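You operate a simulated robot arm through the tools that you are given. There is no shell and no other tool. Be economical: measure what you need, move in short steps, check, and stop when the job is done.

You run a simulated robot arm. Do the job below in one go: nothing can be reset, and whatever is moved stays where it is left.

## Task
Clamp and brush the long bar, then lay it in the teal tray.
Fine: brush all the dust off; put the brush back; open the clamp before you lift the bar.

The check looks at the end state, three seconds after you hand in, the way a careful person would. Anything else that was tipped, shoved, dropped, spilled or broken makes it a failure.

## Robot
A 7-joint arm with a two-finger parallel gripper, fixed in place. Base frame: the origin is at the foot of the arm, x ahead of it, y to its left, z up; the work surface is at about z = 0. Lengths are in m, angles in rad, forces in N, time in s.
With the tool pointing down near the work surface it reaches from about 0.22 to 0.58 m from the base axis. Its first joint turns from -1.152 to 1.152 rad. Payload 2.5 kg.
The TCP is the grasp point between the finger pads, 0.023 m short of the fingertips. In the tool frame z runs along the fingers and y along their closing line. The gripper opens to 0.094 m. The fingers are 0.038 m wide and 0.01 m thick; the gripper's body (0.054 by 0.096 m) begins 0.039 m behind the TCP.
Orientation is that of the tool frame in the base frame, as a unit quaternion [x, y, z, w]. With the fingers straight down and closing along the base's y, the tool's x points along the base's -x, its y along +y and its z along -z.

## Interface
- The arm moves only by the tool play_rows. Its argument "commands" is text: rows parted by semicolons, each of 7 numbers parted by spaces: the shift along the base's x, y, z in units of 30 mm (1.0 is 30 mm), then the turn, a rotation vector about the base's x, y, z in units of 5 degrees (1.0 is 5 degrees), then the opening, from 0 (shut) to 1 (fully open). In form: tx ty tz ax ay az fingers; .... A call has 1 to 12 rows; each row shifts and turns the commanded pose from where the row before left it. A call with a number of a shift or a turn outside -1 to 1 is refused whole. A row lasts 0.2 s, in which the tool goes at most 0.05 m and 0.15 rad; a call with a longer step from one row to the next is refused whole, and so is a gripper value outside its range. A pose out of reach is approached as far as the arm can. The call stops where the force on the tool passes 40 N (or 10 N more than at its start, if that is more) or the arm is blocked; 0.2 s more then pass. The fingers move at their own pace (about 0.108 m/s each) and stop on an object; they squeeze with about 38 N. The grip force told is the motor's: it shows also when the fingers shut on nothing. Time passes only in rows, and 0.2 s behind the last, so rows that do not move let the fingers close. The reply holds the time, the measured pose of the TCP, the force on the tool along the base axes, the opening and the grip force, in the units named above and with some noise, and new pictures: "show" is both (left out), scene, wrist or none.
- Cameras (640 x 400 px; columns grow to the right, rows downward): "scene" is fixed at [0.1291, -0.4227, 0.5468]; the picture's right is [0.78, -0.63, 0.00], its down [-0.30, -0.37, -0.88] and it looks along [0.56, 0.68, -0.47] (base axes); focal length 308 px, centre (320, 200). "wrist" rides on the gripper at [0.086, 0.016, -0.075] in the tool frame; the picture's right is [-0.18, 0.98, 0.00], its down [-0.58, -0.11, -0.81] and it looks along [-0.79, -0.15, 0.59] (tool axes); focal length 243 px, centre (320, 200).
- point_at(camera, pixels): for up to 12 pixels [column, row] of the newest picture of that camera ("zoom" is the newest enlarged one), the place [x, y, z] in the base frame of the surface seen there, good to about 0.002 m, but the place of the scene camera against the robot may be out by one fixed shift of up to 0.025 m in any direction. No time passes.
- close_up(camera, box): a new picture of the part [left, top, right, bottom] of that camera's present view, enlarged. No time passes.
- hand_in(): hands the job in; it is judged then, once.

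Work in short steps. Measure before you move; look again where a grasp or a placing could have gone wrong, and mend it. You have 80 turns and 200 pictures in all, those below and enlarged ones among them. Open the gripper and draw the arm clear of the work before you hand the job in, unless the task says otherwise; then end with one line.

The tools are called as name(argument=value, ...) on one line, values as JSON. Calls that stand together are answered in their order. play_rows: Moves the arm, as the interface text tells. Its arguments: {"type":"object","properties":{"commands":{"type":"string"},"show":{"type":"string","enum":["both","scene","wrist","none"]}},"required":["commands"]} The other tools are called the same way: point_at (camera, pixels) gives the place of the surface under pixels of a picture; close_up (camera, box) takes an enlarged picture of a part of a camera's view; hand_in () hands the job in.

At the start:

```text
clock: 0.0
position: [0.4131, -0.0807, 0.3439]
orientation: [0.001, 1.0, 0.0, 0.0]
ft_force: [1.0, -0.2, 0.3]
grip_width: 0.0941
gripper_force: 0.1
```

scene: 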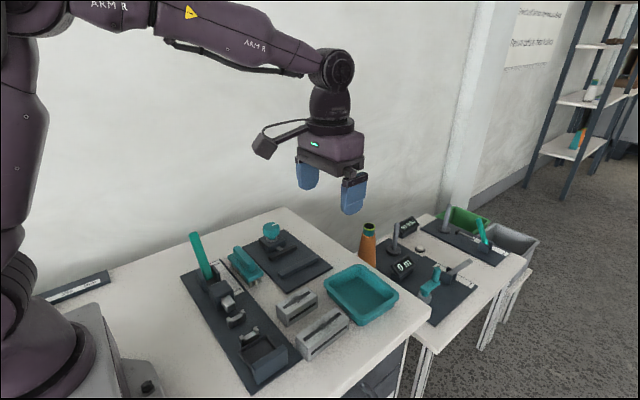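
wrist: 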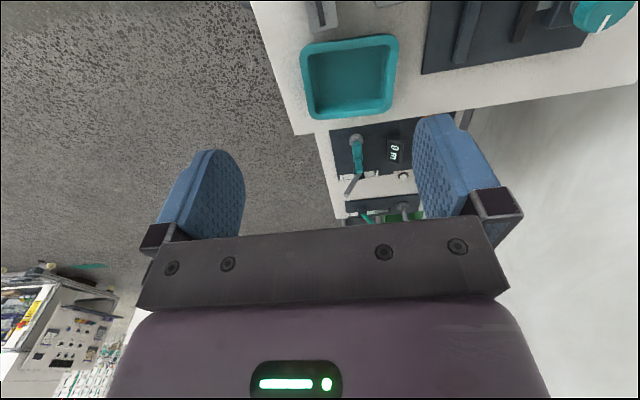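

The scene picture shows the bench at about (180-430, 210-390). I enlarge it to identify the bar, clamp, brush and tray.

close_up(camera="scene", box=[170, 200, 310, 395])

close_up(camera="scene", box=[210, 210, 410, 360])

close_up(camera="scene", box=[350, 190, 550, 330])

```text
2.05 times, centred on (240, 298) of scene
```

zoom: 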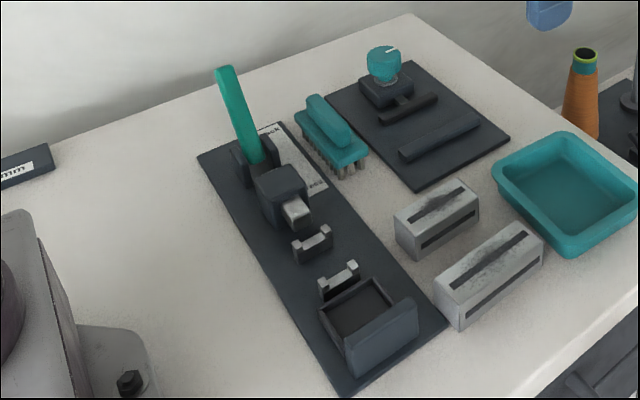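

```text
2.67 times, centred on (310, 285) of scene
```

zoom: 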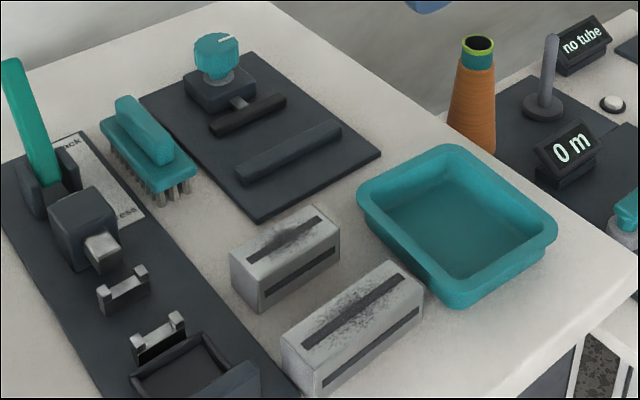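

```text
2.86 times, centred on (450, 260) of scene
```

zoom: 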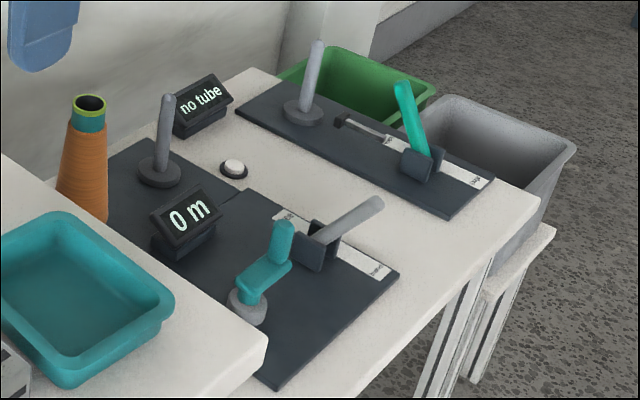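

Two fixtures could be the clamp: a lever one at left and a knob with jaws at right. I enlarge both, and the bars.

close_up(camera="scene", box=[178, 225, 258, 335])

close_up(camera="scene", box=[240, 215, 340, 295])

close_up(camera="scene", box=[215, 280, 355, 395])

```text
3.64 times, centred on (218, 280) of scene
```

zoom: 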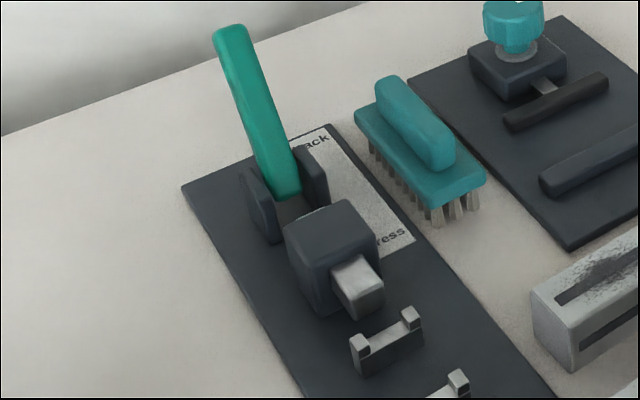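

```text
5.00 times, centred on (290, 255) of scene
```

zoom: 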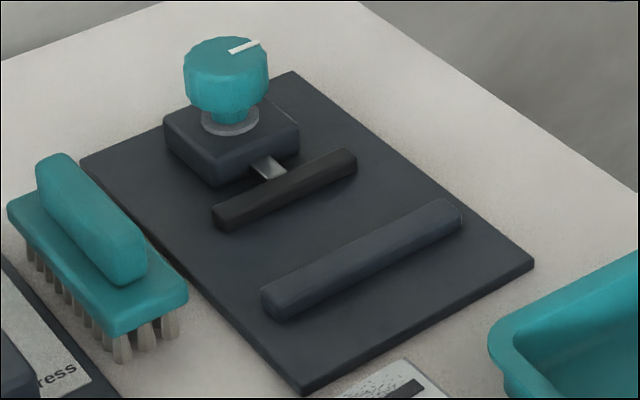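

```text
3.48 times, centred on (285, 338) of scene
```

zoom: 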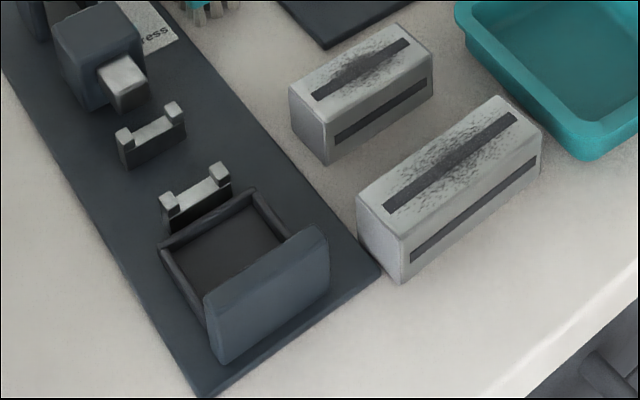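

The left fixture is a press ("back/press"); the right one, with knob and jaws, is the clamp. I measure the main features in the scene zoom, and tray corners in both cameras for calibration.

point_at(camera="scene", pixels=[[326, 283], [357, 265], [398, 296], [365, 326], [360, 296], [272, 230], [268, 244], [291, 257], [303, 259], [314, 270], [325, 332], [300, 305]])

point_at(camera="wrist", pixels=[[303, 47], [392, 40], [395, 108], [307, 117], [349, 75], [600, 15], [530, 20], [467, 30], [322, 15], [425, 70], [585, 45]])

close_up(camera="wrist", box=[280, 0, 640, 225])

```text
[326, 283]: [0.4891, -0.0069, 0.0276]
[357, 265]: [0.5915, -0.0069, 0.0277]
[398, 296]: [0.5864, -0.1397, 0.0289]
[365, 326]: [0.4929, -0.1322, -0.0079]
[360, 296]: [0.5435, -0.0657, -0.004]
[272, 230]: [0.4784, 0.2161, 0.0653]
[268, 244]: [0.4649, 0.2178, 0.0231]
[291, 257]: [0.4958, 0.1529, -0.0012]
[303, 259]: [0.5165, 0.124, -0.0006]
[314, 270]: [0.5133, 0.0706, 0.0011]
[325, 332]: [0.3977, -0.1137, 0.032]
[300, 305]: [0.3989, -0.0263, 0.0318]
```

```text
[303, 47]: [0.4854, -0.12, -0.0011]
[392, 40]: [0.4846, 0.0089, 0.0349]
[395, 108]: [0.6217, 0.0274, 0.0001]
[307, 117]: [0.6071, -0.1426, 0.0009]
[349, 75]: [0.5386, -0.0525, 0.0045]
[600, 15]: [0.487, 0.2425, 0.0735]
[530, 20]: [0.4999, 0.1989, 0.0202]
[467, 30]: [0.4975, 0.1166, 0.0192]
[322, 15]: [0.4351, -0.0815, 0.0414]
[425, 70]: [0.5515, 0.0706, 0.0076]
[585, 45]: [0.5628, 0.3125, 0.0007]
```

```text
1.78 times, centred on (460, 112) of wrist
```

zoom: 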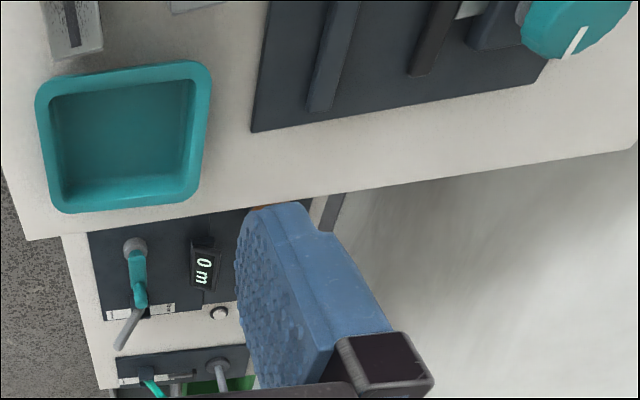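

Scene readings seem shifted by about (0, 0.015, 0.008) against wrist ones. I draw the arm back to give the wrist camera a full view of the bench.

play_rows(commands="-1 0.6 0.3 0 0 0 1;-1 0.6 0.3 0 0 0 1;-1 0.6 0.3 0 0 0 1;-1 0.6 0.3 0 0 0 1;-0.8 0.6 0.3 0 0 0 1;0 0 0 0 0 0 1")

close_up(camera="wrist", box=[240, 0, 560, 200])

```text
clock: 1.4
position: [0.268, 0.0094, 0.3889]
orientation: [0.0, 1.0, 0.0, 0.001]
ft_force: [0.0, 0.0, -0.8]
grip_width: 0.0938
gripper_force: 0.1
```

scene: 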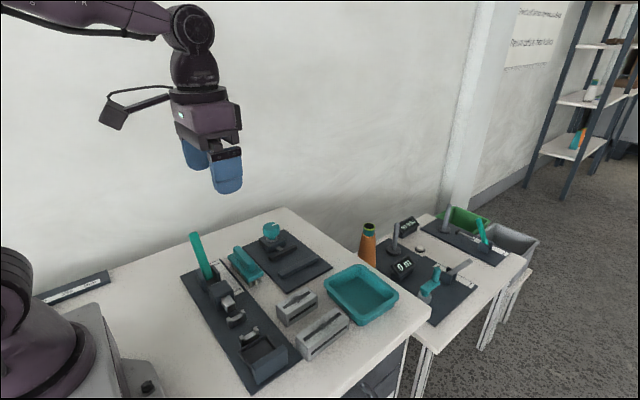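
wrist: 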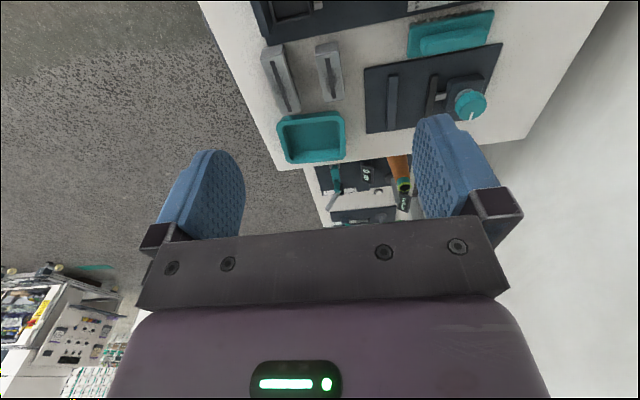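

```text
2.00 times, centred on (400, 100) of wrist
```

zoom: 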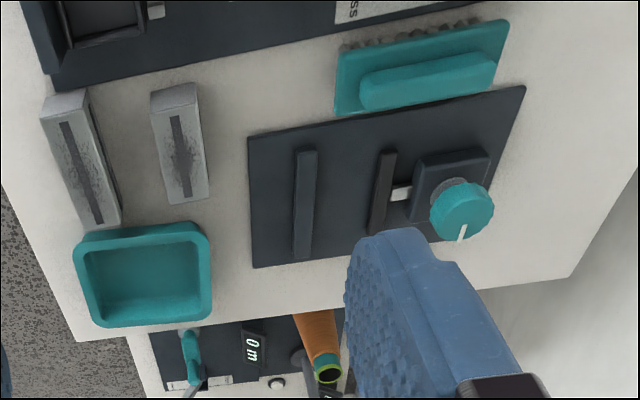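

Good overview. I measure the bars, jaws, brush, knob and tray through this zoom.

point_at(camera="zoom", pixels=[[46, 116], [84, 105], [118, 218], [88, 224], [82, 165], [155, 108], [195, 100], [180, 150], [303, 155], [305, 200], [297, 255], [386, 155]])

point_at(camera="zoom", pixels=[[376, 228], [401, 194], [462, 200], [462, 225], [435, 210], [490, 205], [365, 95], [490, 70], [430, 82], [345, 100], [500, 35], [250, 140]])

point_at(camera="zoom", pixels=[[80, 240], [208, 232], [208, 320], [92, 324], [145, 280], [455, 185], [465, 170], [252, 265], [523, 90], [340, 60], [315, 155], [396, 155]])

close_up(camera="wrist", box=[360, 0, 520, 130])

```text
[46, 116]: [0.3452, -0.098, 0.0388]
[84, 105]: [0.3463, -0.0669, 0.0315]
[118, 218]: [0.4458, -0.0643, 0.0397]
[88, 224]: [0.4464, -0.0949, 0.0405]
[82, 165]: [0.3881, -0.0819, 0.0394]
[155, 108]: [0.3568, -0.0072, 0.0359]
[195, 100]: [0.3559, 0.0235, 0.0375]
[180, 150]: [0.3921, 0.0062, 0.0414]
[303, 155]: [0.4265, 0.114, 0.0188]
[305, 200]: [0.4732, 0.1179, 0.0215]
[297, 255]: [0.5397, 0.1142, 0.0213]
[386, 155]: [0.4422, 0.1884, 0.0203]
```

```text
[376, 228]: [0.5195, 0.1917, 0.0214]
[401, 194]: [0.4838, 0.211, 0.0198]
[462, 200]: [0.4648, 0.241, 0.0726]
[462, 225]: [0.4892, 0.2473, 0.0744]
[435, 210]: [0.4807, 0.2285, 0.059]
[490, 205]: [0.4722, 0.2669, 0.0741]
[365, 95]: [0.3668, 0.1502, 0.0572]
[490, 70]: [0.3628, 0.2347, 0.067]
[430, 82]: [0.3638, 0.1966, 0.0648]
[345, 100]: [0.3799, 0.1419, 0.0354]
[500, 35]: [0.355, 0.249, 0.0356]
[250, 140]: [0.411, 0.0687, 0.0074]
```

```text
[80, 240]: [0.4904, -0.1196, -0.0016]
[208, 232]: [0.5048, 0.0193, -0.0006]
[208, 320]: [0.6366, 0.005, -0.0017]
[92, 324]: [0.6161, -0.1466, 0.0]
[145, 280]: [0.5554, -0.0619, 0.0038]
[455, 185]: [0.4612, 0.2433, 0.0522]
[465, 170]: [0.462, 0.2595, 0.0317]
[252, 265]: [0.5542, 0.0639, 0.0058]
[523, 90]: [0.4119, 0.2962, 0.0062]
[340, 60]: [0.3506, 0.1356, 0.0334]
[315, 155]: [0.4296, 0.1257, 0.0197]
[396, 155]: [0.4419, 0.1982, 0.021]
```

```text
3.08 times, centred on (440, 65) of wrist
```

zoom: 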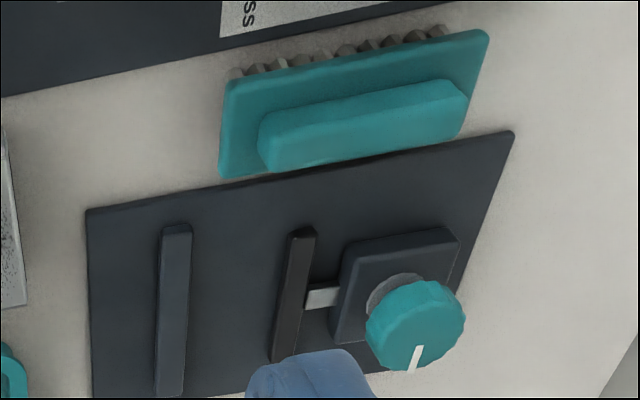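

Wrist readings: long bar centred near (0.397, -0.082), top z 0.04, along x; jaws at y 0.126 and 0.183, x about 0.42-0.54; knob near (0.475, 0.247); brush ridge at (0.364, 0.193). Now I check the press lever in the scene and known points for the camera shift.

point_at(camera="scene", pixels=[[194, 236], [203, 258], [209, 278], [216, 290], [229, 303], [271, 226], [239, 250], [254, 270], [341, 310], [302, 346], [324, 327], [262, 360]])

close_up(camera="scene", box=[225, 215, 305, 290])

```text
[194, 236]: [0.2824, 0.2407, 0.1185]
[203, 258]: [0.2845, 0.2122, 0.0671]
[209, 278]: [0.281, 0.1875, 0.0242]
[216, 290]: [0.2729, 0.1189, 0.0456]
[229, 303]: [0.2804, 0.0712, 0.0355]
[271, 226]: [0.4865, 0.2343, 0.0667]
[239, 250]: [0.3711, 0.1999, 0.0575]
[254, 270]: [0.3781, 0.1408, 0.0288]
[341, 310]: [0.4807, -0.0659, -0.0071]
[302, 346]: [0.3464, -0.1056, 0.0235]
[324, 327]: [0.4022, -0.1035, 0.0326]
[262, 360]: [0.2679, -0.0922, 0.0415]
```

```text
5.33 times, centred on (265, 252) of scene
```

zoom: 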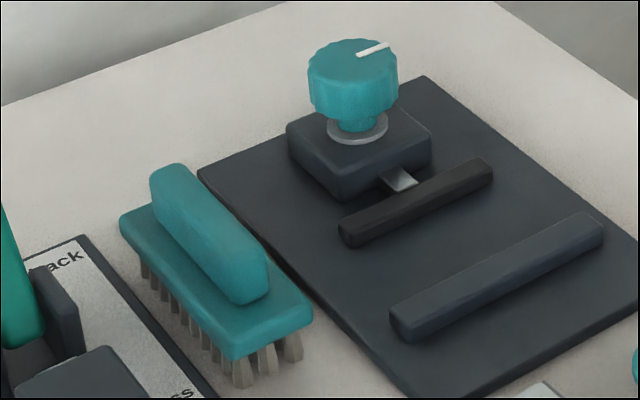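

Scene shift is about (-0.00, +0.01, +0.008); lever top is at x 0.28, so it is clear of the brush. I move above the long bar at (0.397, -0.082) to check alignment.

play_rows(commands="0.54 -0.38 -1 0 0 0 1;0.54 -0.38 -1 0 0 0 1;0.54 -0.38 -1 0 0 0 1;0.54 -0.38 -1 0 0 0 1;0.54 -0.38 -1 0 0 0 1;0.54 -0.38 -1 0 0 0 1;0.54 -0.38 -1 0 0 0 1;0.52 -0.38 -1 0 0 0 1;0 0 0 0 0 0 1")

close_up(camera="scene", box=[250, 240, 410, 360])

```text
clock: 3.4
position: [0.3997, -0.082, 0.1473]
orientation: [0.0, 1.0, 0.0, 0.0]
ft_force: [0.7, 0.1, 0.0]
grip_width: 0.0938
gripper_force: 0.0
```

scene: 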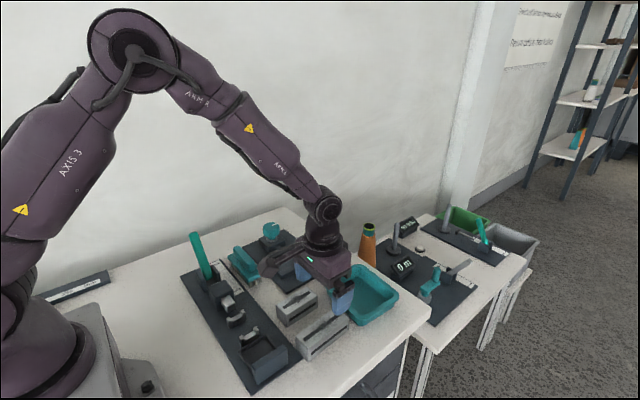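
wrist: 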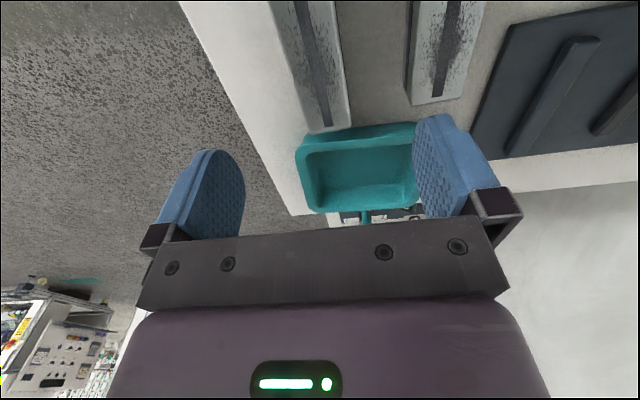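

```text
3.33 times, centred on (330, 300) of scene
```

zoom: 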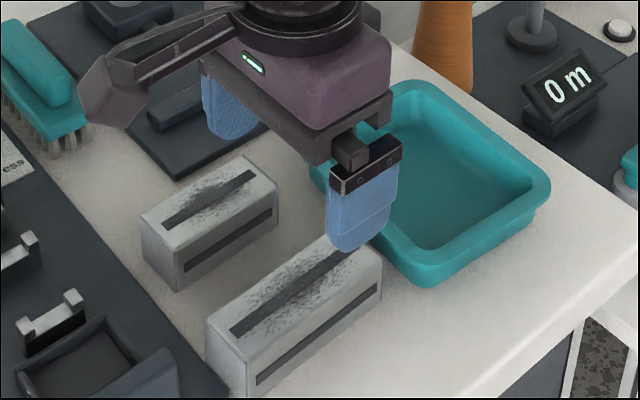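

I measure the bar's far end, near edges, and jaw parts from this closer wrist view.

point_at(camera="wrist", pixels=[[313, 127], [344, 123], [308, 130], [349, 126], [335, 60], [293, 62], [275, 5], [310, 5], [415, 100], [462, 95], [405, 80], [330, 128]])

point_at(camera="wrist", pixels=[[573, 42], [595, 40], [508, 145], [522, 150], [550, 90], [536, 88], [566, 92], [620, 105], [590, 128], [480, 150], [375, 135], [360, 175]])

```text
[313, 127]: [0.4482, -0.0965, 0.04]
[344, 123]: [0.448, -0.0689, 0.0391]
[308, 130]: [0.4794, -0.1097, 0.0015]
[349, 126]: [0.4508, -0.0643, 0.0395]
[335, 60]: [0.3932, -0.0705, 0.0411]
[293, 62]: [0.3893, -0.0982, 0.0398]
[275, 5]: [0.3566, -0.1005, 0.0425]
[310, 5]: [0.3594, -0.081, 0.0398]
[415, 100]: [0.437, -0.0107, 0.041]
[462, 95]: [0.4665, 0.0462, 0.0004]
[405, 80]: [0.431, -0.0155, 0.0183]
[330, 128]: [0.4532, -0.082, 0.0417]
```

```text
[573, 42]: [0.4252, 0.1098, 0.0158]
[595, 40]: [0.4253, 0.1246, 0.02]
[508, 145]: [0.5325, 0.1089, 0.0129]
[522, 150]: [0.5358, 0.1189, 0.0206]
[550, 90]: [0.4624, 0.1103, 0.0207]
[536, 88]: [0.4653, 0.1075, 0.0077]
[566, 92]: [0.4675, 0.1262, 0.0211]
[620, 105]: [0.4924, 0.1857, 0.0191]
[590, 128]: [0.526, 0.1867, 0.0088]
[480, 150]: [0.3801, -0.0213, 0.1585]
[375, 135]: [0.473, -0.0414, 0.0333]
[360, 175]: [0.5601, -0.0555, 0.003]
```

Bar centre is (0.399, -0.082), width about 0.036, height 0.04; fingers are centred. I descend to TCP z 0.045 (so the tips stay above the jaws later) and close.

play_rows(commands="0 0 -1 0 0 0 1;0 0 -1 0 0 0 1;0 0 -1 0 0 0 1;0 0 -0.4 0 0 0 1;0 0 0 0 0 0 0.5;0 0 0 0 0 0 0.3;0 0 0 0 0 0 0;0 0 0 0 0 0 0;0 0 0 0 0 0 0")

```text
clock: 5.4
position: [0.3989, -0.0823, 0.0456]
orientation: [0.001, 1.0, 0.0, 0.0]
ft_force: [-0.3, -0.4, 0.3]
grip_width: 0.0394
gripper_force: 38.1
```

scene: 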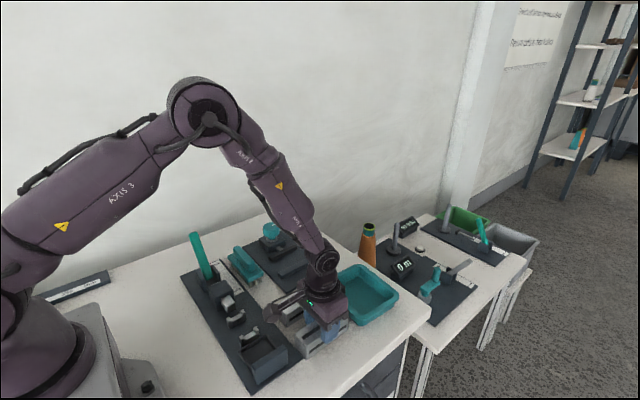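
wrist: 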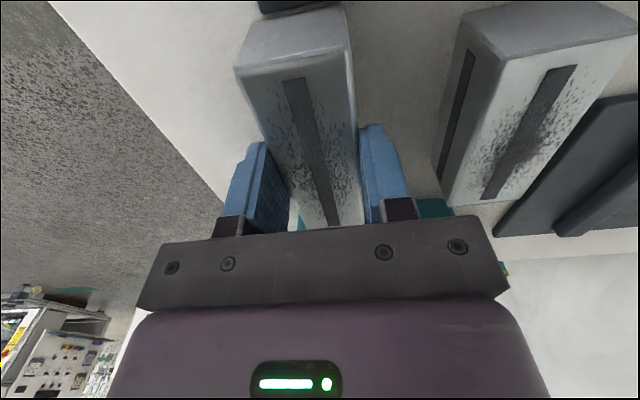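

Bar gripped, width 0.039. I lift 0.1 m and carry it to above the clamp, (0.482, 0.152).

play_rows(commands="0 0 1 0 0 0 0;0 0 1 0 0 0 0;0 0 1 0 0 0 0;0 0 0.3 0 0 0 0;0.34 0.97 0 0 0 0 0;0.34 0.97 0 0 0 0 0;0.34 0.97 0 0 0 0 0;0.34 0.97 0 0 0 0 0;0.34 0.97 0 0 0 0 0;0.34 0.97 0 0 0 0 0;0.34 0.97 0 0 0 0 0;0.39 0.99 0 0 0 0 0")

close_up(camera="scene", box=[220, 190, 360, 300])

```text
clock: 8.0
position: [0.481, 0.15, 0.1453]
orientation: [0.0, 1.0, 0.0, 0.0]
ft_force: [0.5, -0.6, -2.4]
grip_width: 0.0392
gripper_force: 37.6
```

scene: 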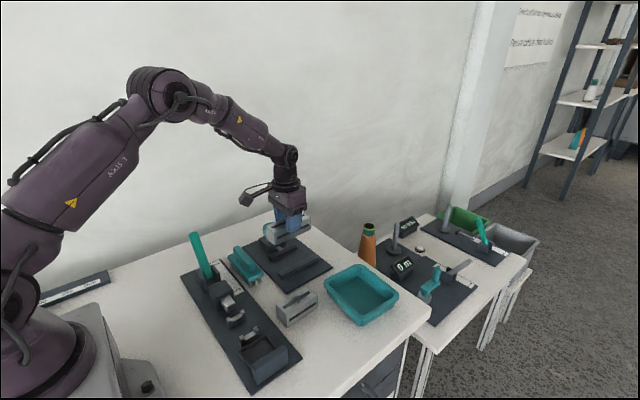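
wrist: 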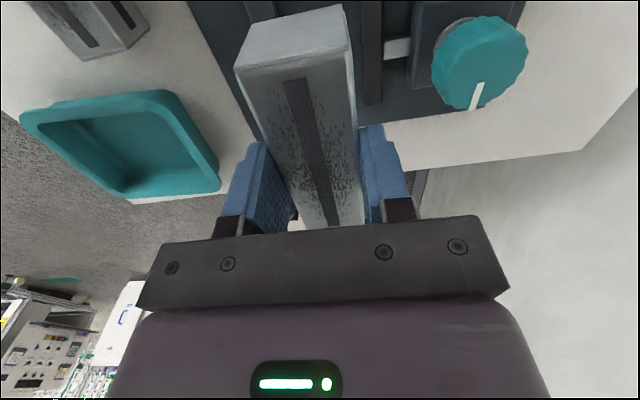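

```text
3.64 times, centred on (290, 245) of scene
```

zoom: 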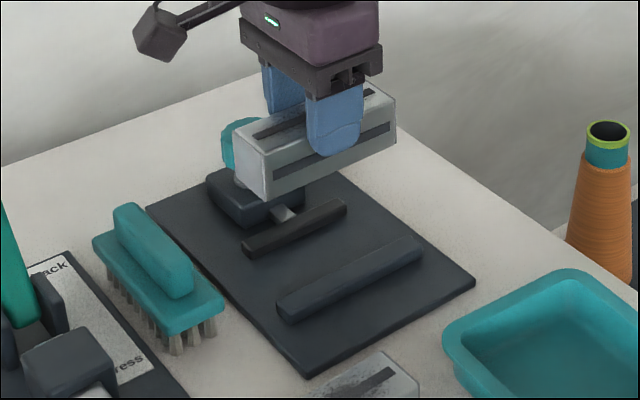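

Aligned above the jaws. I measure the knob and jaw here before lowering.

point_at(camera="wrist", pixels=[[437, 70], [525, 45], [480, 62], [475, 107], [490, 20], [370, 50], [363, 40], [381, 40], [372, 98], [440, 20], [455, 30], [263, 5]])

close_up(camera="wrist", box=[340, 0, 560, 130])

```text
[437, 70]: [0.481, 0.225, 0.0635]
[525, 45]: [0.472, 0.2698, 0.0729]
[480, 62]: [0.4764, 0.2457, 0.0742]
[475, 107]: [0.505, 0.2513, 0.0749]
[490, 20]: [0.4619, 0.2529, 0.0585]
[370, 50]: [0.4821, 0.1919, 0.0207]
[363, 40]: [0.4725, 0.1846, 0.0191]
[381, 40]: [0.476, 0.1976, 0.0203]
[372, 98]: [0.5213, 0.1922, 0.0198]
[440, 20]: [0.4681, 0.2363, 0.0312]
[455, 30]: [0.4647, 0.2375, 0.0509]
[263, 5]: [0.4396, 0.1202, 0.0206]
```

```text
2.91 times, centred on (450, 65) of wrist
```

zoom: 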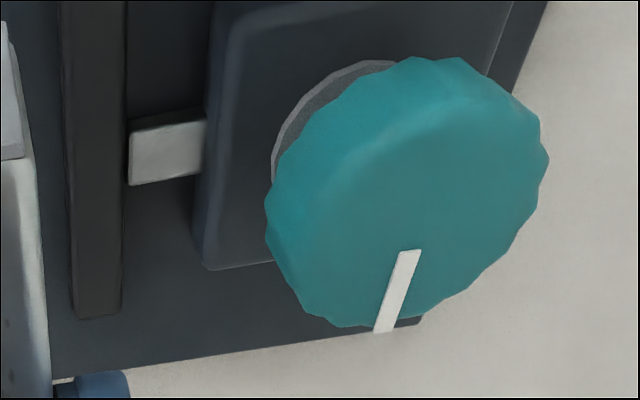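

Knob centre is about (0.482, 0.247), top z 0.075. I lower the bar between the jaws, ending with small steps so that it just touches the plate.

play_rows(commands="0 0.05 -1 0 0 0 0;0 0 -1 0 0 0 0;0 0 -0.8 0 0 0 0;0 0 -0.15 0 0 0 0;0 0 -0.1 0 0 0 0;0 0 0 0 0 0 0")

close_up(camera="scene", box=[220, 190, 360, 300])

```text
clock: 9.4
position: [0.4823, 0.1521, 0.0539]
orientation: [0.0, 1.0, 0.001, 0.0]
ft_force: [-0.2, -0.4, 3.2]
grip_width: 0.0397
gripper_force: 38.0
```

scene: 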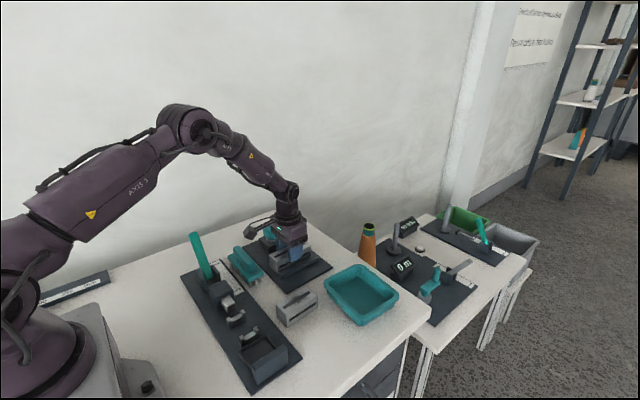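
wrist: 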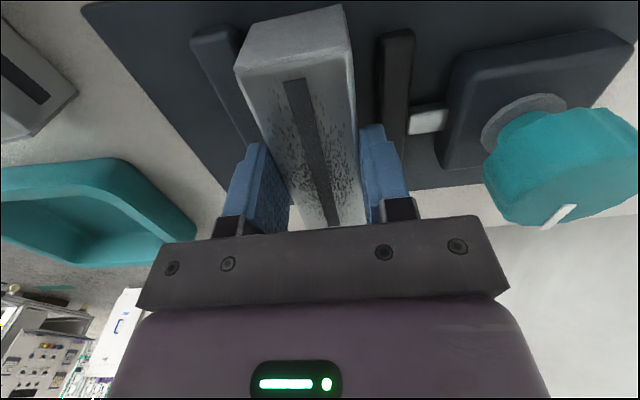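

```text
3.64 times, centred on (290, 245) of scene
```

zoom: 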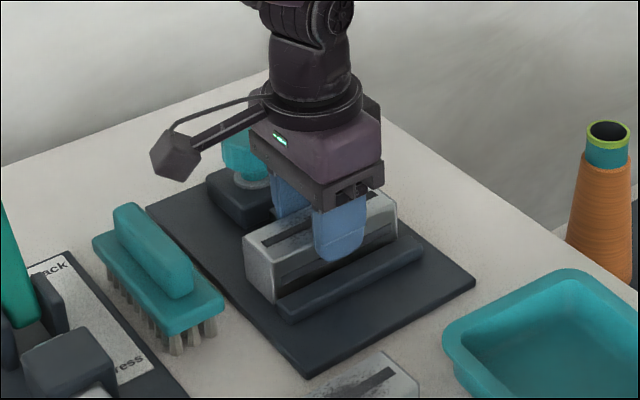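

Contact felt (3 N) and it sits between the jaws. I release, rise, and move over the knob at (0.482, 0.247).

play_rows(commands="0 0 0 0 0 0 0.65;0 0 0 0 0 0 0.65;0 0 0 0 0 0 0.65;0 0 1 0 0 0 0.65;0 0 1 0 0 0 0.65;0 0 1 0 0 0 0.8;0 1 0 0 0 0 0.8;0 1 0 0 0 0 0.8;0 0.6 0 0 0 0 0.8;0 0.57 0 0 0 0 0.8;0 0 0 0 0 0 0.8")

close_up(camera="scene", box=[220, 190, 360, 300])

```text
clock: 11.8
position: [0.4804, 0.2471, 0.1445]
orientation: [0.0, 1.0, -0.001, 0.0]
ft_force: [-0.6, -0.1, 0.2]
grip_width: 0.0751
gripper_force: 0.0
```

scene: 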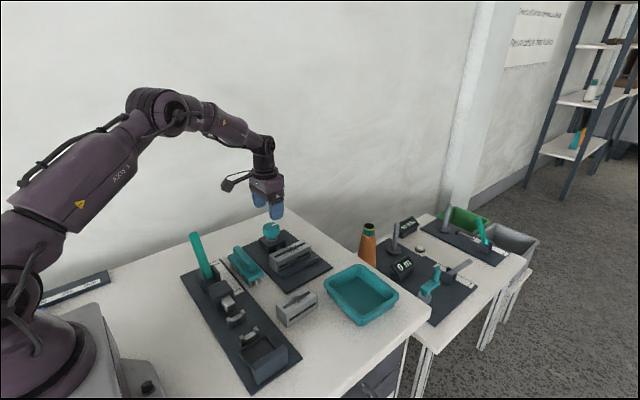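
wrist: 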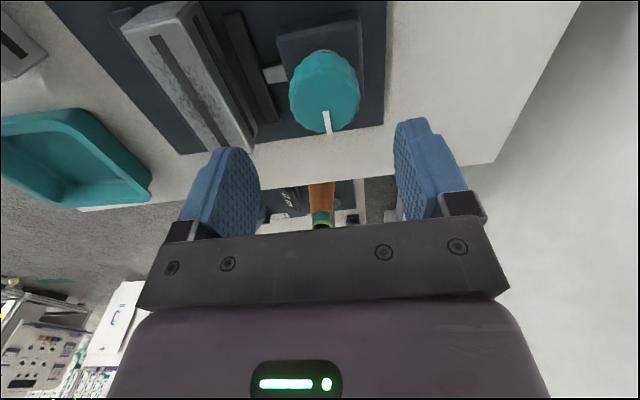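

```text
3.64 times, centred on (290, 245) of scene
```

zoom: 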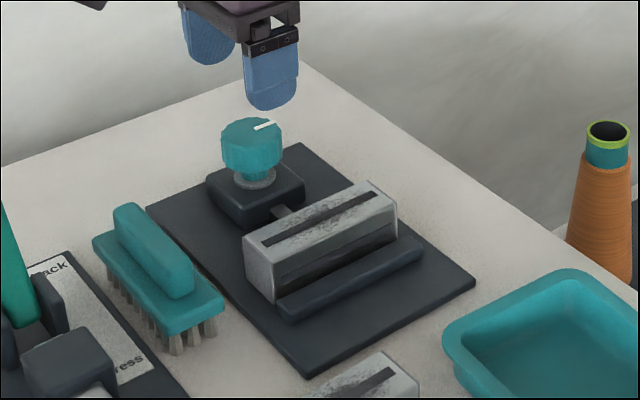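

The bar is seated. I measure the knob's rim and the bar's position more exactly.

point_at(camera="wrist", pixels=[[295, 95], [357, 90], [325, 62], [327, 130], [325, 97], [127, 35], [190, 5], [225, 145], [252, 150], [245, 60], [235, 15], [272, 115]])

close_up(camera="wrist", box=[100, 0, 400, 180])

```text
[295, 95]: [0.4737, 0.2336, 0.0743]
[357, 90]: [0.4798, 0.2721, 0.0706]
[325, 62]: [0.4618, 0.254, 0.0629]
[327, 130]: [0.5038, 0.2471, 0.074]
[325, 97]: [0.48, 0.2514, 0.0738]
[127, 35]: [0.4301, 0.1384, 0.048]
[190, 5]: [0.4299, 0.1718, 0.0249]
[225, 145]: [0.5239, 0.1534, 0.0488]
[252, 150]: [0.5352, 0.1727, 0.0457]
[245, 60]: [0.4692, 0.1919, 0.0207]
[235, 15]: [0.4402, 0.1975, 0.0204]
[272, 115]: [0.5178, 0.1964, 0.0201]
```

```text
2.13 times, centred on (250, 90) of wrist
```

zoom: 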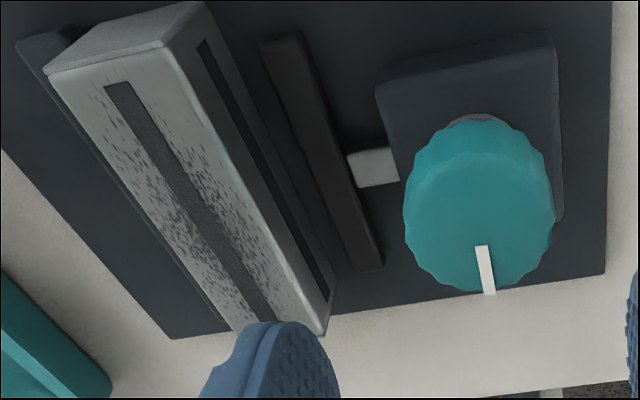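

Knob centre about (0.482, 0.248). I descend to z 0.064, close on the knob, and turn clockwise 30° as a test.

play_rows(commands="0 0 -1 0 0 0 0.8;0 0 -1 0 0 0 0.8;0 0 -0.68 0 0 0 0.8;0 0 0 0 0 0 0.3;0 0 0 0 0 0 0.3;0 0 0 0 0 0 0;0 0 0 0 0 0 0", show="none")

play_rows(commands="0 0 0 0 0 -1 0;0 0 0 0 0 -1 0;0 0 0 0 0 -1 0;0 0 0 0 0 -1 0;0 0 0 0 0 -1 0;0 0 0 0 0 -1 0;0 0 0 0 0 0 0")

close_up(camera="scene", box=[220, 190, 360, 300])

```text
clock: 13.4
position: [0.4801, 0.2503, 0.0621]
orientation: [-0.001, 1.0, 0.001, 0.0]
ft_force: [10.0, 21.3, -15.9]
grip_width: 0.0476
gripper_force: 44.3
```

```text
clock: 14.3
position: [0.4806, 0.2517, 0.0629]
orientation: [0.138, 0.99, 0.005, 0.0]
ft_force: [2.1, 1.3, -2.7]
grip_width: 0.0475
gripper_force: 44.5
stopped in row 4: the force on the tool passed its limit (the readings are from after the stop); the commanded pose is now the measured one
```

scene: 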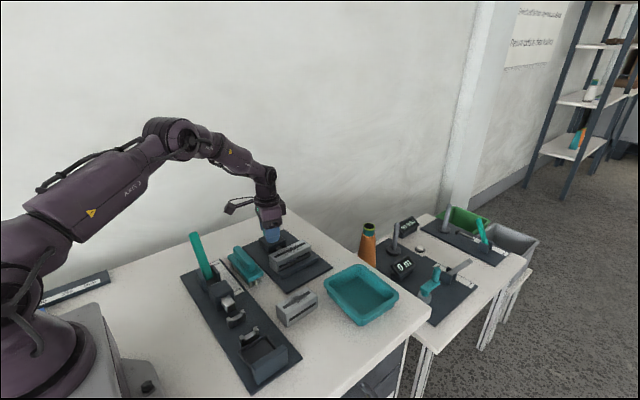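
wrist: 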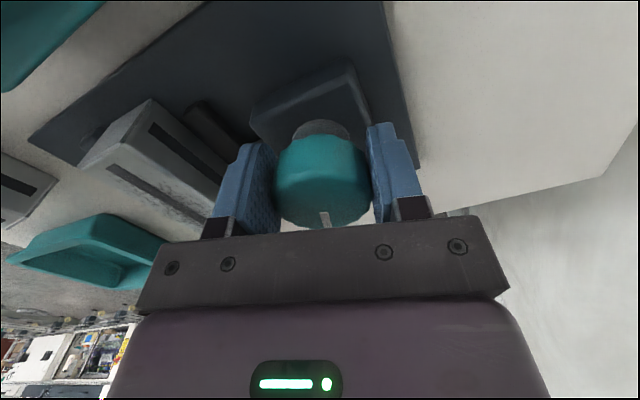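

```text
3.64 times, centred on (290, 245) of scene
```

zoom: 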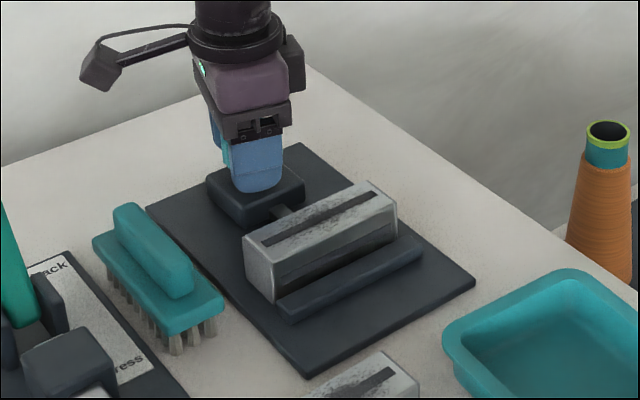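

The knob turned with the tool by 16°; the stop came from a lateral offset (knob centre nearer y 0.252), now relaxed. I continue clockwise.

play_rows(commands="0 0 0 0 0 -1 0;0 0 0 0 0 -1 0;0 0 0 0 0 -1 0;0 0 0 0 0 -1 0;0 0 0 0 0 -1 0;0 0 0 0 0 -1 0;0 0 0 0 0 0 0")

close_up(camera="scene", box=[220, 190, 360, 300])

```text
clock: 15.6
position: [0.4814, 0.2524, 0.0639]
orientation: [0.361, 0.932, 0.007, 0.004]
ft_force: [3.0, 2.2, -3.2]
grip_width: 0.0472
gripper_force: 44.9
stopped in row 6: the force on the tool passed its limit (the readings are from after the stop); the commanded pose is now the measured one
```

scene: 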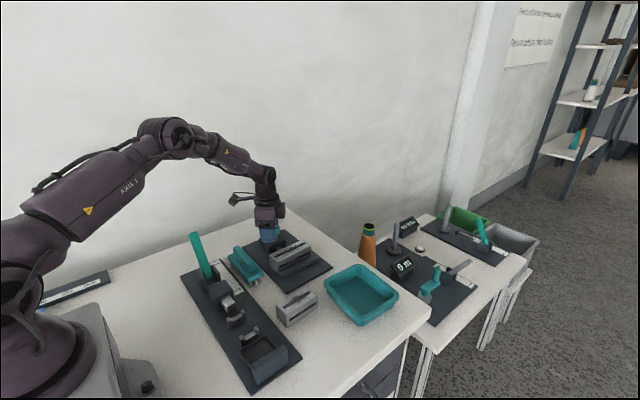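
wrist: 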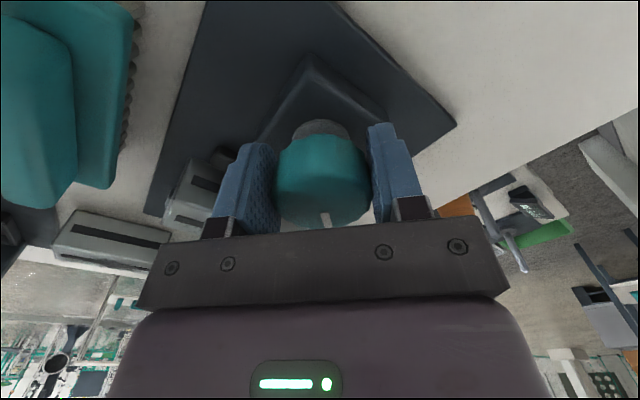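

```text
3.64 times, centred on (290, 245) of scene
```

zoom: 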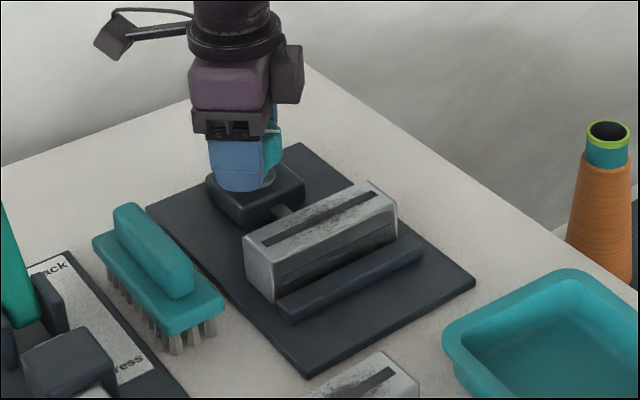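

Knob is following (mark fixed relative to the fingers), now 42°. I continue, then release and look at the jaw.

play_rows(commands="0 0 0 0 0 -1 0;0 0 0 0 0 -1 0;0 0 0 0 0 -1 0;0 0 0 0 0 -1 0;0 0 0 0 0 -1 0;0 0 0 0 0 -1 0;0 0 0 0 0 0 0")

close_up(camera="wrist", box=[140, 60, 340, 250])

```text
clock: 16.8
position: [0.4825, 0.2546, 0.0628]
orientation: [0.543, 0.84, 0.009, 0.007]
ft_force: [4.0, 2.1, -2.9]
grip_width: 0.0472
gripper_force: 45.6
stopped in row 5: the force on the tool passed its limit (the readings are from after the stop); the commanded pose is now the measured one
```

scene: 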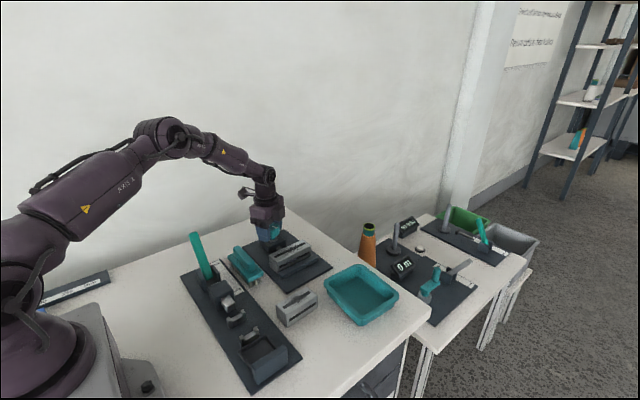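
wrist: 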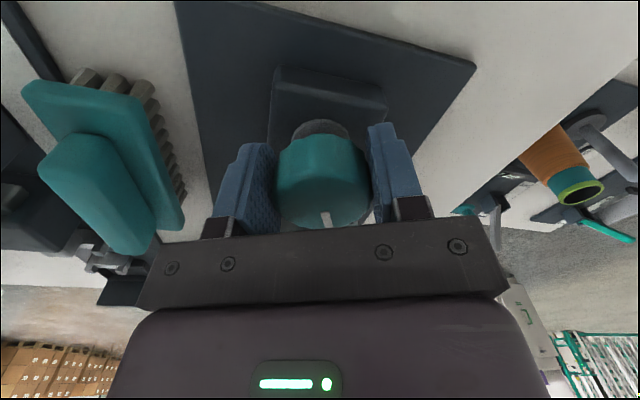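

```text
2.11 times, centred on (240, 155) of wrist
```

zoom: 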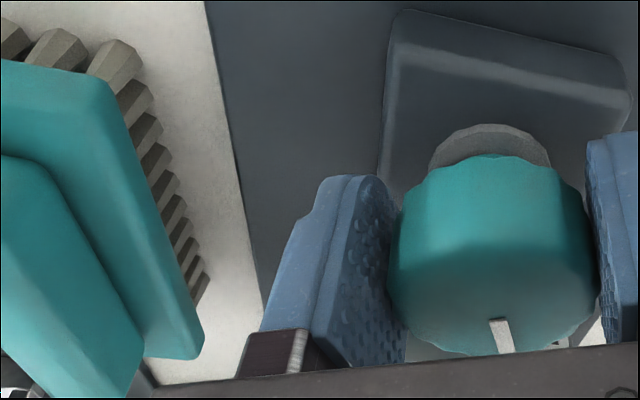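

66° turned. I release, rise, and unwind while looking at the jaw.

play_rows(commands="0 0 0 0 0 0 0.8;0 0 0 0 0 0 0.8;0 0 1 0 0 0 0.8;0 0 1 0 0 0 0.8;0 0 0.7 0 0 1 0.8;0 0 0 0 0 1 0.8;0 0 0 0 0 1 0.8;0 0 0 0 0 1 0.8;0 0 0 0 0 1 0.8;0 0 0 0 0 1 0.8;0 0 0 0 0 1 0.8;0 0 0 0 0 1 0.8", show="none")

play_rows(commands="0 0 0 0 0 1 0.8;0 0 0 0 0 1 0.8;0 0 0 0 0 1 0.8;0 0 0 0 0 1 0.8;0 0 0 0 0 1 0.8;0 0 0 0 0 0.2 0.8;0 0 0 0 0 0 0.8")

close_up(camera="wrist", box=[100, 0, 400, 180])

```text
clock: 19.4
position: [0.4825, 0.2544, 0.145]
orientation: [0.222, 0.975, 0.011, 0.003]
ft_force: [-0.4, 0.2, 0.1]
grip_width: 0.0754
gripper_force: 0.0
```

```text
clock: 21.0
position: [0.4827, 0.2543, 0.1431]
orientation: [-0.001, 1.0, 0.012, 0.001]
ft_force: [0.6, 0.7, 0.7]
grip_width: 0.0756
gripper_force: 0.0
```

scene: 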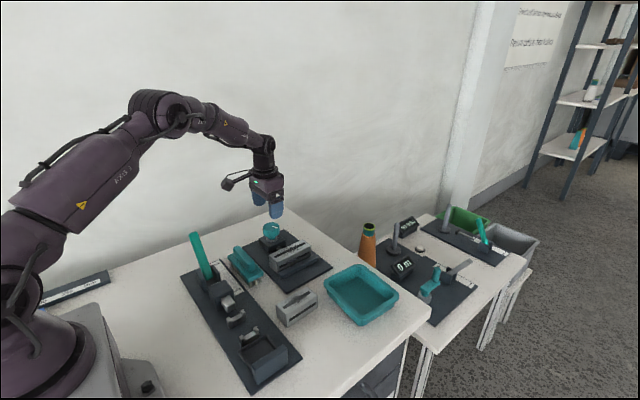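
wrist: 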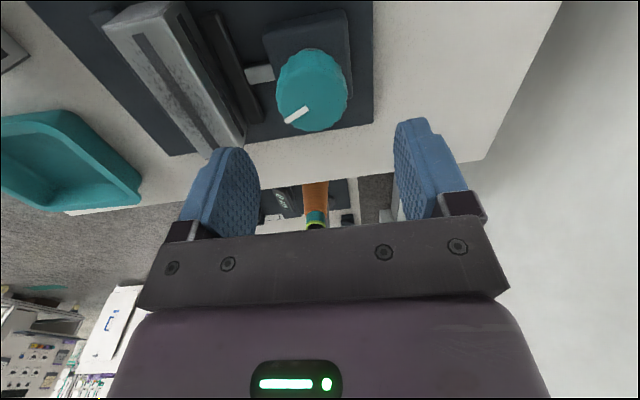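

```text
2.13 times, centred on (250, 90) of wrist
```

zoom: 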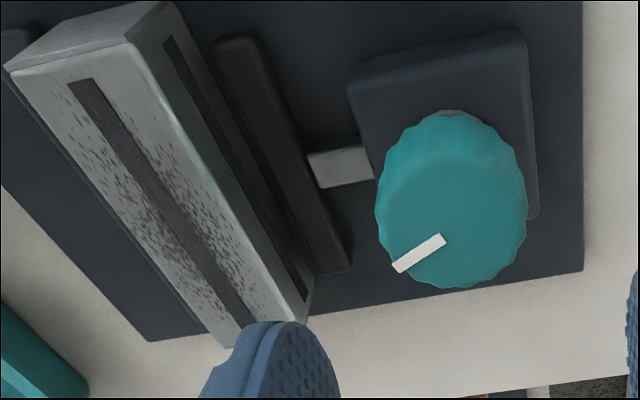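

Clockwise closes: the gap to the bar has shrunk. I measure how far the jaw went.

point_at(camera="zoom", pixels=[[265, 130], [285, 130], [255, 125], [160, 120], [190, 130], [335, 265], [445, 200], [525, 200], [378, 215], [430, 285], [440, 150], [20, 75]])

```text
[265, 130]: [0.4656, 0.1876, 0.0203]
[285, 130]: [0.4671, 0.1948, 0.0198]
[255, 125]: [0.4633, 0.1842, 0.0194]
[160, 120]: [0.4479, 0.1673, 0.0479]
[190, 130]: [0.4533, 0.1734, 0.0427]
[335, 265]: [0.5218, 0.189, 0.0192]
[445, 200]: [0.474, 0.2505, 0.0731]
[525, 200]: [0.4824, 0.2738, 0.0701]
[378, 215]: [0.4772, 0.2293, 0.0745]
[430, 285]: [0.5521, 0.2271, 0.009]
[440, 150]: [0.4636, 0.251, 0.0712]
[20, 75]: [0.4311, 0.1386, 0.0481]
```

Jaw moved about 3 mm for 66°, with perhaps 14 mm to go. I correct the slight tilt and centring (knob centre (0.483, 0.2515)), pre-turn +60° so each stroke is longer, and go down.

play_rows(commands="0 -0.09 0 -0.28 0 0 0.8;0 0 0 0 0 1 0.8;0 0 0 0 0 1 0.8;0 0 0 0 0 1 0.8;0 0 0 0 0 1 0.8;0 0 0 0 0 1 0.8;0 0 0 0 0 1 0.8;0 0 0 0 0 1 0.8;0 0 0 0 0 1 0.8;0 0 0 0 0 1 0.8;0 0 0 0 0 1 0.8;0 0 0 0 0 1 0.8", show="none")

play_rows(commands="0 0 0 0 0 1 0.8;0 0 -1 0 0 0 0.8;0 0 -1 0 0 0 0.8;0 0 -0.62 0 0 0 0.8;0 0 0 0 0 0 0.3;0 0 0 0 0 0 0.3;0 0 0 0 0 0 0;0 0 0 0 0 0 0")

```text
clock: 23.6
position: [0.4825, 0.2512, 0.1449]
orientation: [-0.464, 0.886, -0.001, 0.001]
ft_force: [0.4, 0.0, 0.0]
grip_width: 0.0749
gripper_force: 0.0
```

```text
clock: 25.4
position: [0.4857, 0.2505, 0.066]
orientation: [-0.501, 0.866, -0.002, 0.003]
ft_force: [26.9, -6.1, -14.0]
grip_width: 0.0473
gripper_force: 45.0
```

scene: 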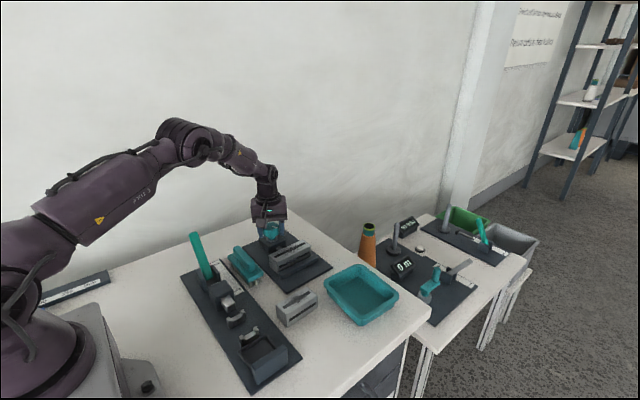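
wrist: 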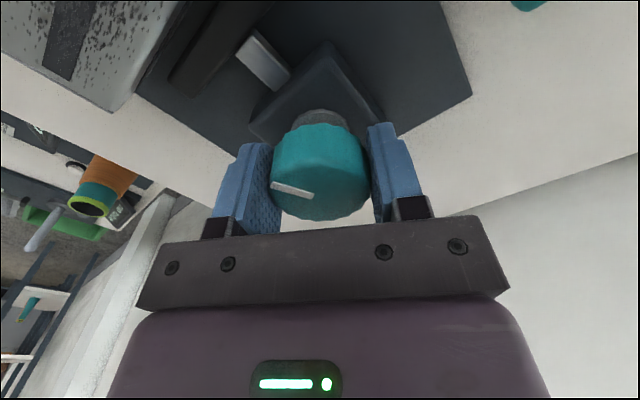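

A 27 N side force shows the knob centre is further in +x. I relax the pose by 3 mm, then turn clockwise.

play_rows(commands="0.11 -0.03 -0.04 0 0 0 0;0 0 0 0 0 -1 0;0 0 0 0 0 -1 0;0 0 0 0 0 -1 0;0 0 0 0 0 -1 0;0 0 0 0 0 -1 0;0 0 0 0 0 -1 0;0 0 0 0 0 -1 0;0 0 0 0 0 -1 0;0 0 0 0 0 -1 0;0 0 0 0 0 -1 0;0 0 0 0 0 -1 0", show="none")

play_rows(commands="0 0 0 0 0 -1 0;0 0 0 0 0 -1 0;0 0 0 0 0 -1 0;0 0 0 0 0 -1 0;0 0 0 0 0 -1 0;0 0 0 0 0 -1 0;0 0 0 0 0 -1 0;0 0 0 0 0 -1 0;0 0 0 0 0 -1 0;0 0 0 0 0 -1 0;0 0 0 0 0 -1 0")

```text
clock: 28.0
position: [0.4855, 0.2489, 0.0648]
orientation: [-0.045, 0.999, -0.003, -0.002]
ft_force: [-22.1, -21.1, 26.1]
grip_width: 0.0473
gripper_force: 44.9
```

```text
clock: 30.4
position: [0.4858, 0.251, 0.0647]
orientation: [0.422, 0.907, -0.002, -0.001]
ft_force: [-17.1, -20.0, 21.4]
grip_width: 0.0478
gripper_force: 45.0
```

scene: 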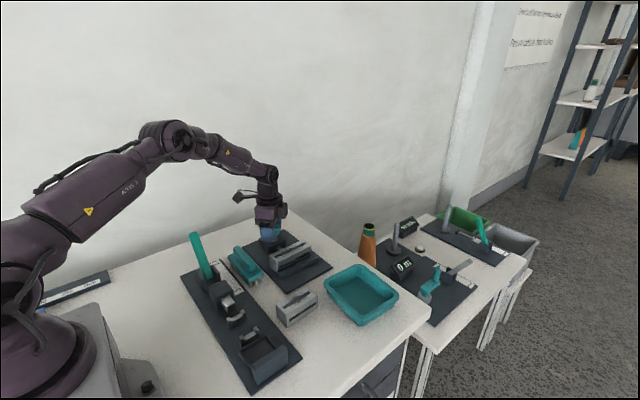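
wrist: 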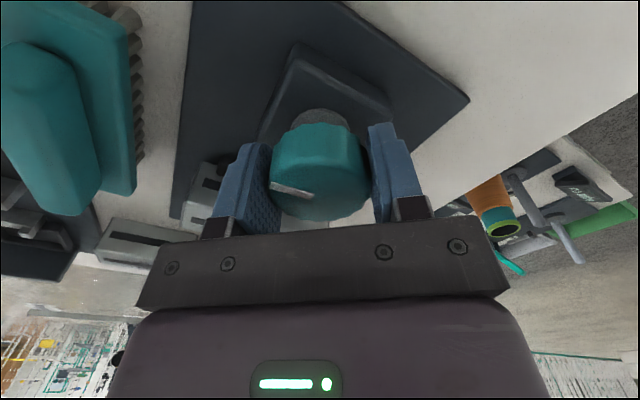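

110° turned smoothly. A little more, then release, rise and unwind for a look.

play_rows(commands="0 0 0 0 0 -1 0;0 0 0 0 0 -1 0;0 0 0 0 0 -1 0;0 0 0 0 0 0 0;0 0 0 0 0 0 0.8;0 0 0 0 0 0 0.8;0 0 1 0 0 0 0.8;0 0 1 0 0 0 0.8;0 0 0.6 0 0 1 0.8;0 0 0 0 0 1 0.8;0 0 0 0 0 1 0.8;0 0 0 0 0 1 0.8", show="none")

play_rows(commands="0 0 0 0 0 1 0.8;0 0 0 0 0 1 0.8;0 0 0 0 0 1 0.8;0 0 0 0 0 1 0.8;0 0 0 0 0 1 0.8;0 0 0 0 0 1 0.8;0 0 0 0 0 1 0.8;0 0 0 0 0 1 0.8;0 0 0 0 0 1 0.8;0 0 0 0 0 0 0.8")

close_up(camera="wrist", box=[100, 0, 400, 180])

```text
clock: 33.0
position: [0.4865, 0.2509, 0.1424]
orientation: [0.38, 0.925, -0.001, 0.001]
ft_force: [-0.2, -0.1, -0.7]
grip_width: 0.075
gripper_force: 0.1
```

```text
clock: 35.2
position: [0.4872, 0.2502, 0.1431]
orientation: [-0.001, 1.0, -0.001, 0.001]
ft_force: [0.0, 0.1, 0.8]
grip_width: 0.0752
gripper_force: 0.0
```

scene: 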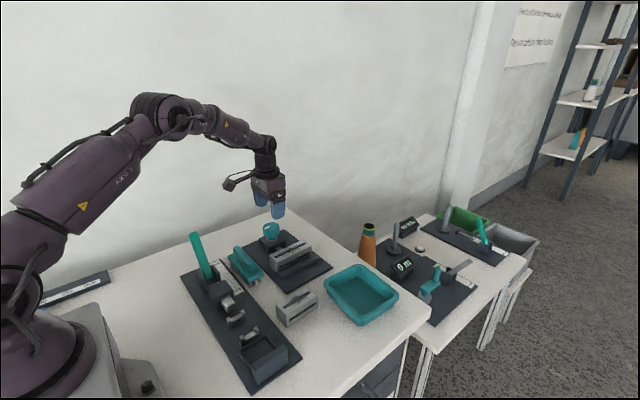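
wrist: 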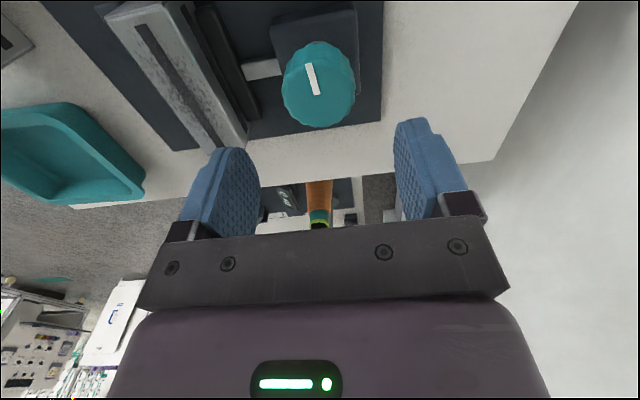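

```text
2.13 times, centred on (250, 90) of wrist
```

zoom: 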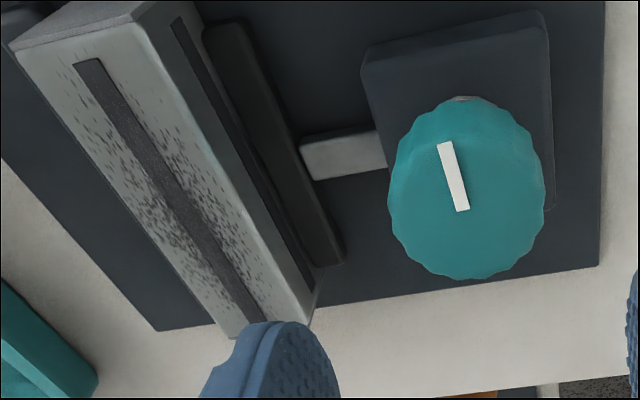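

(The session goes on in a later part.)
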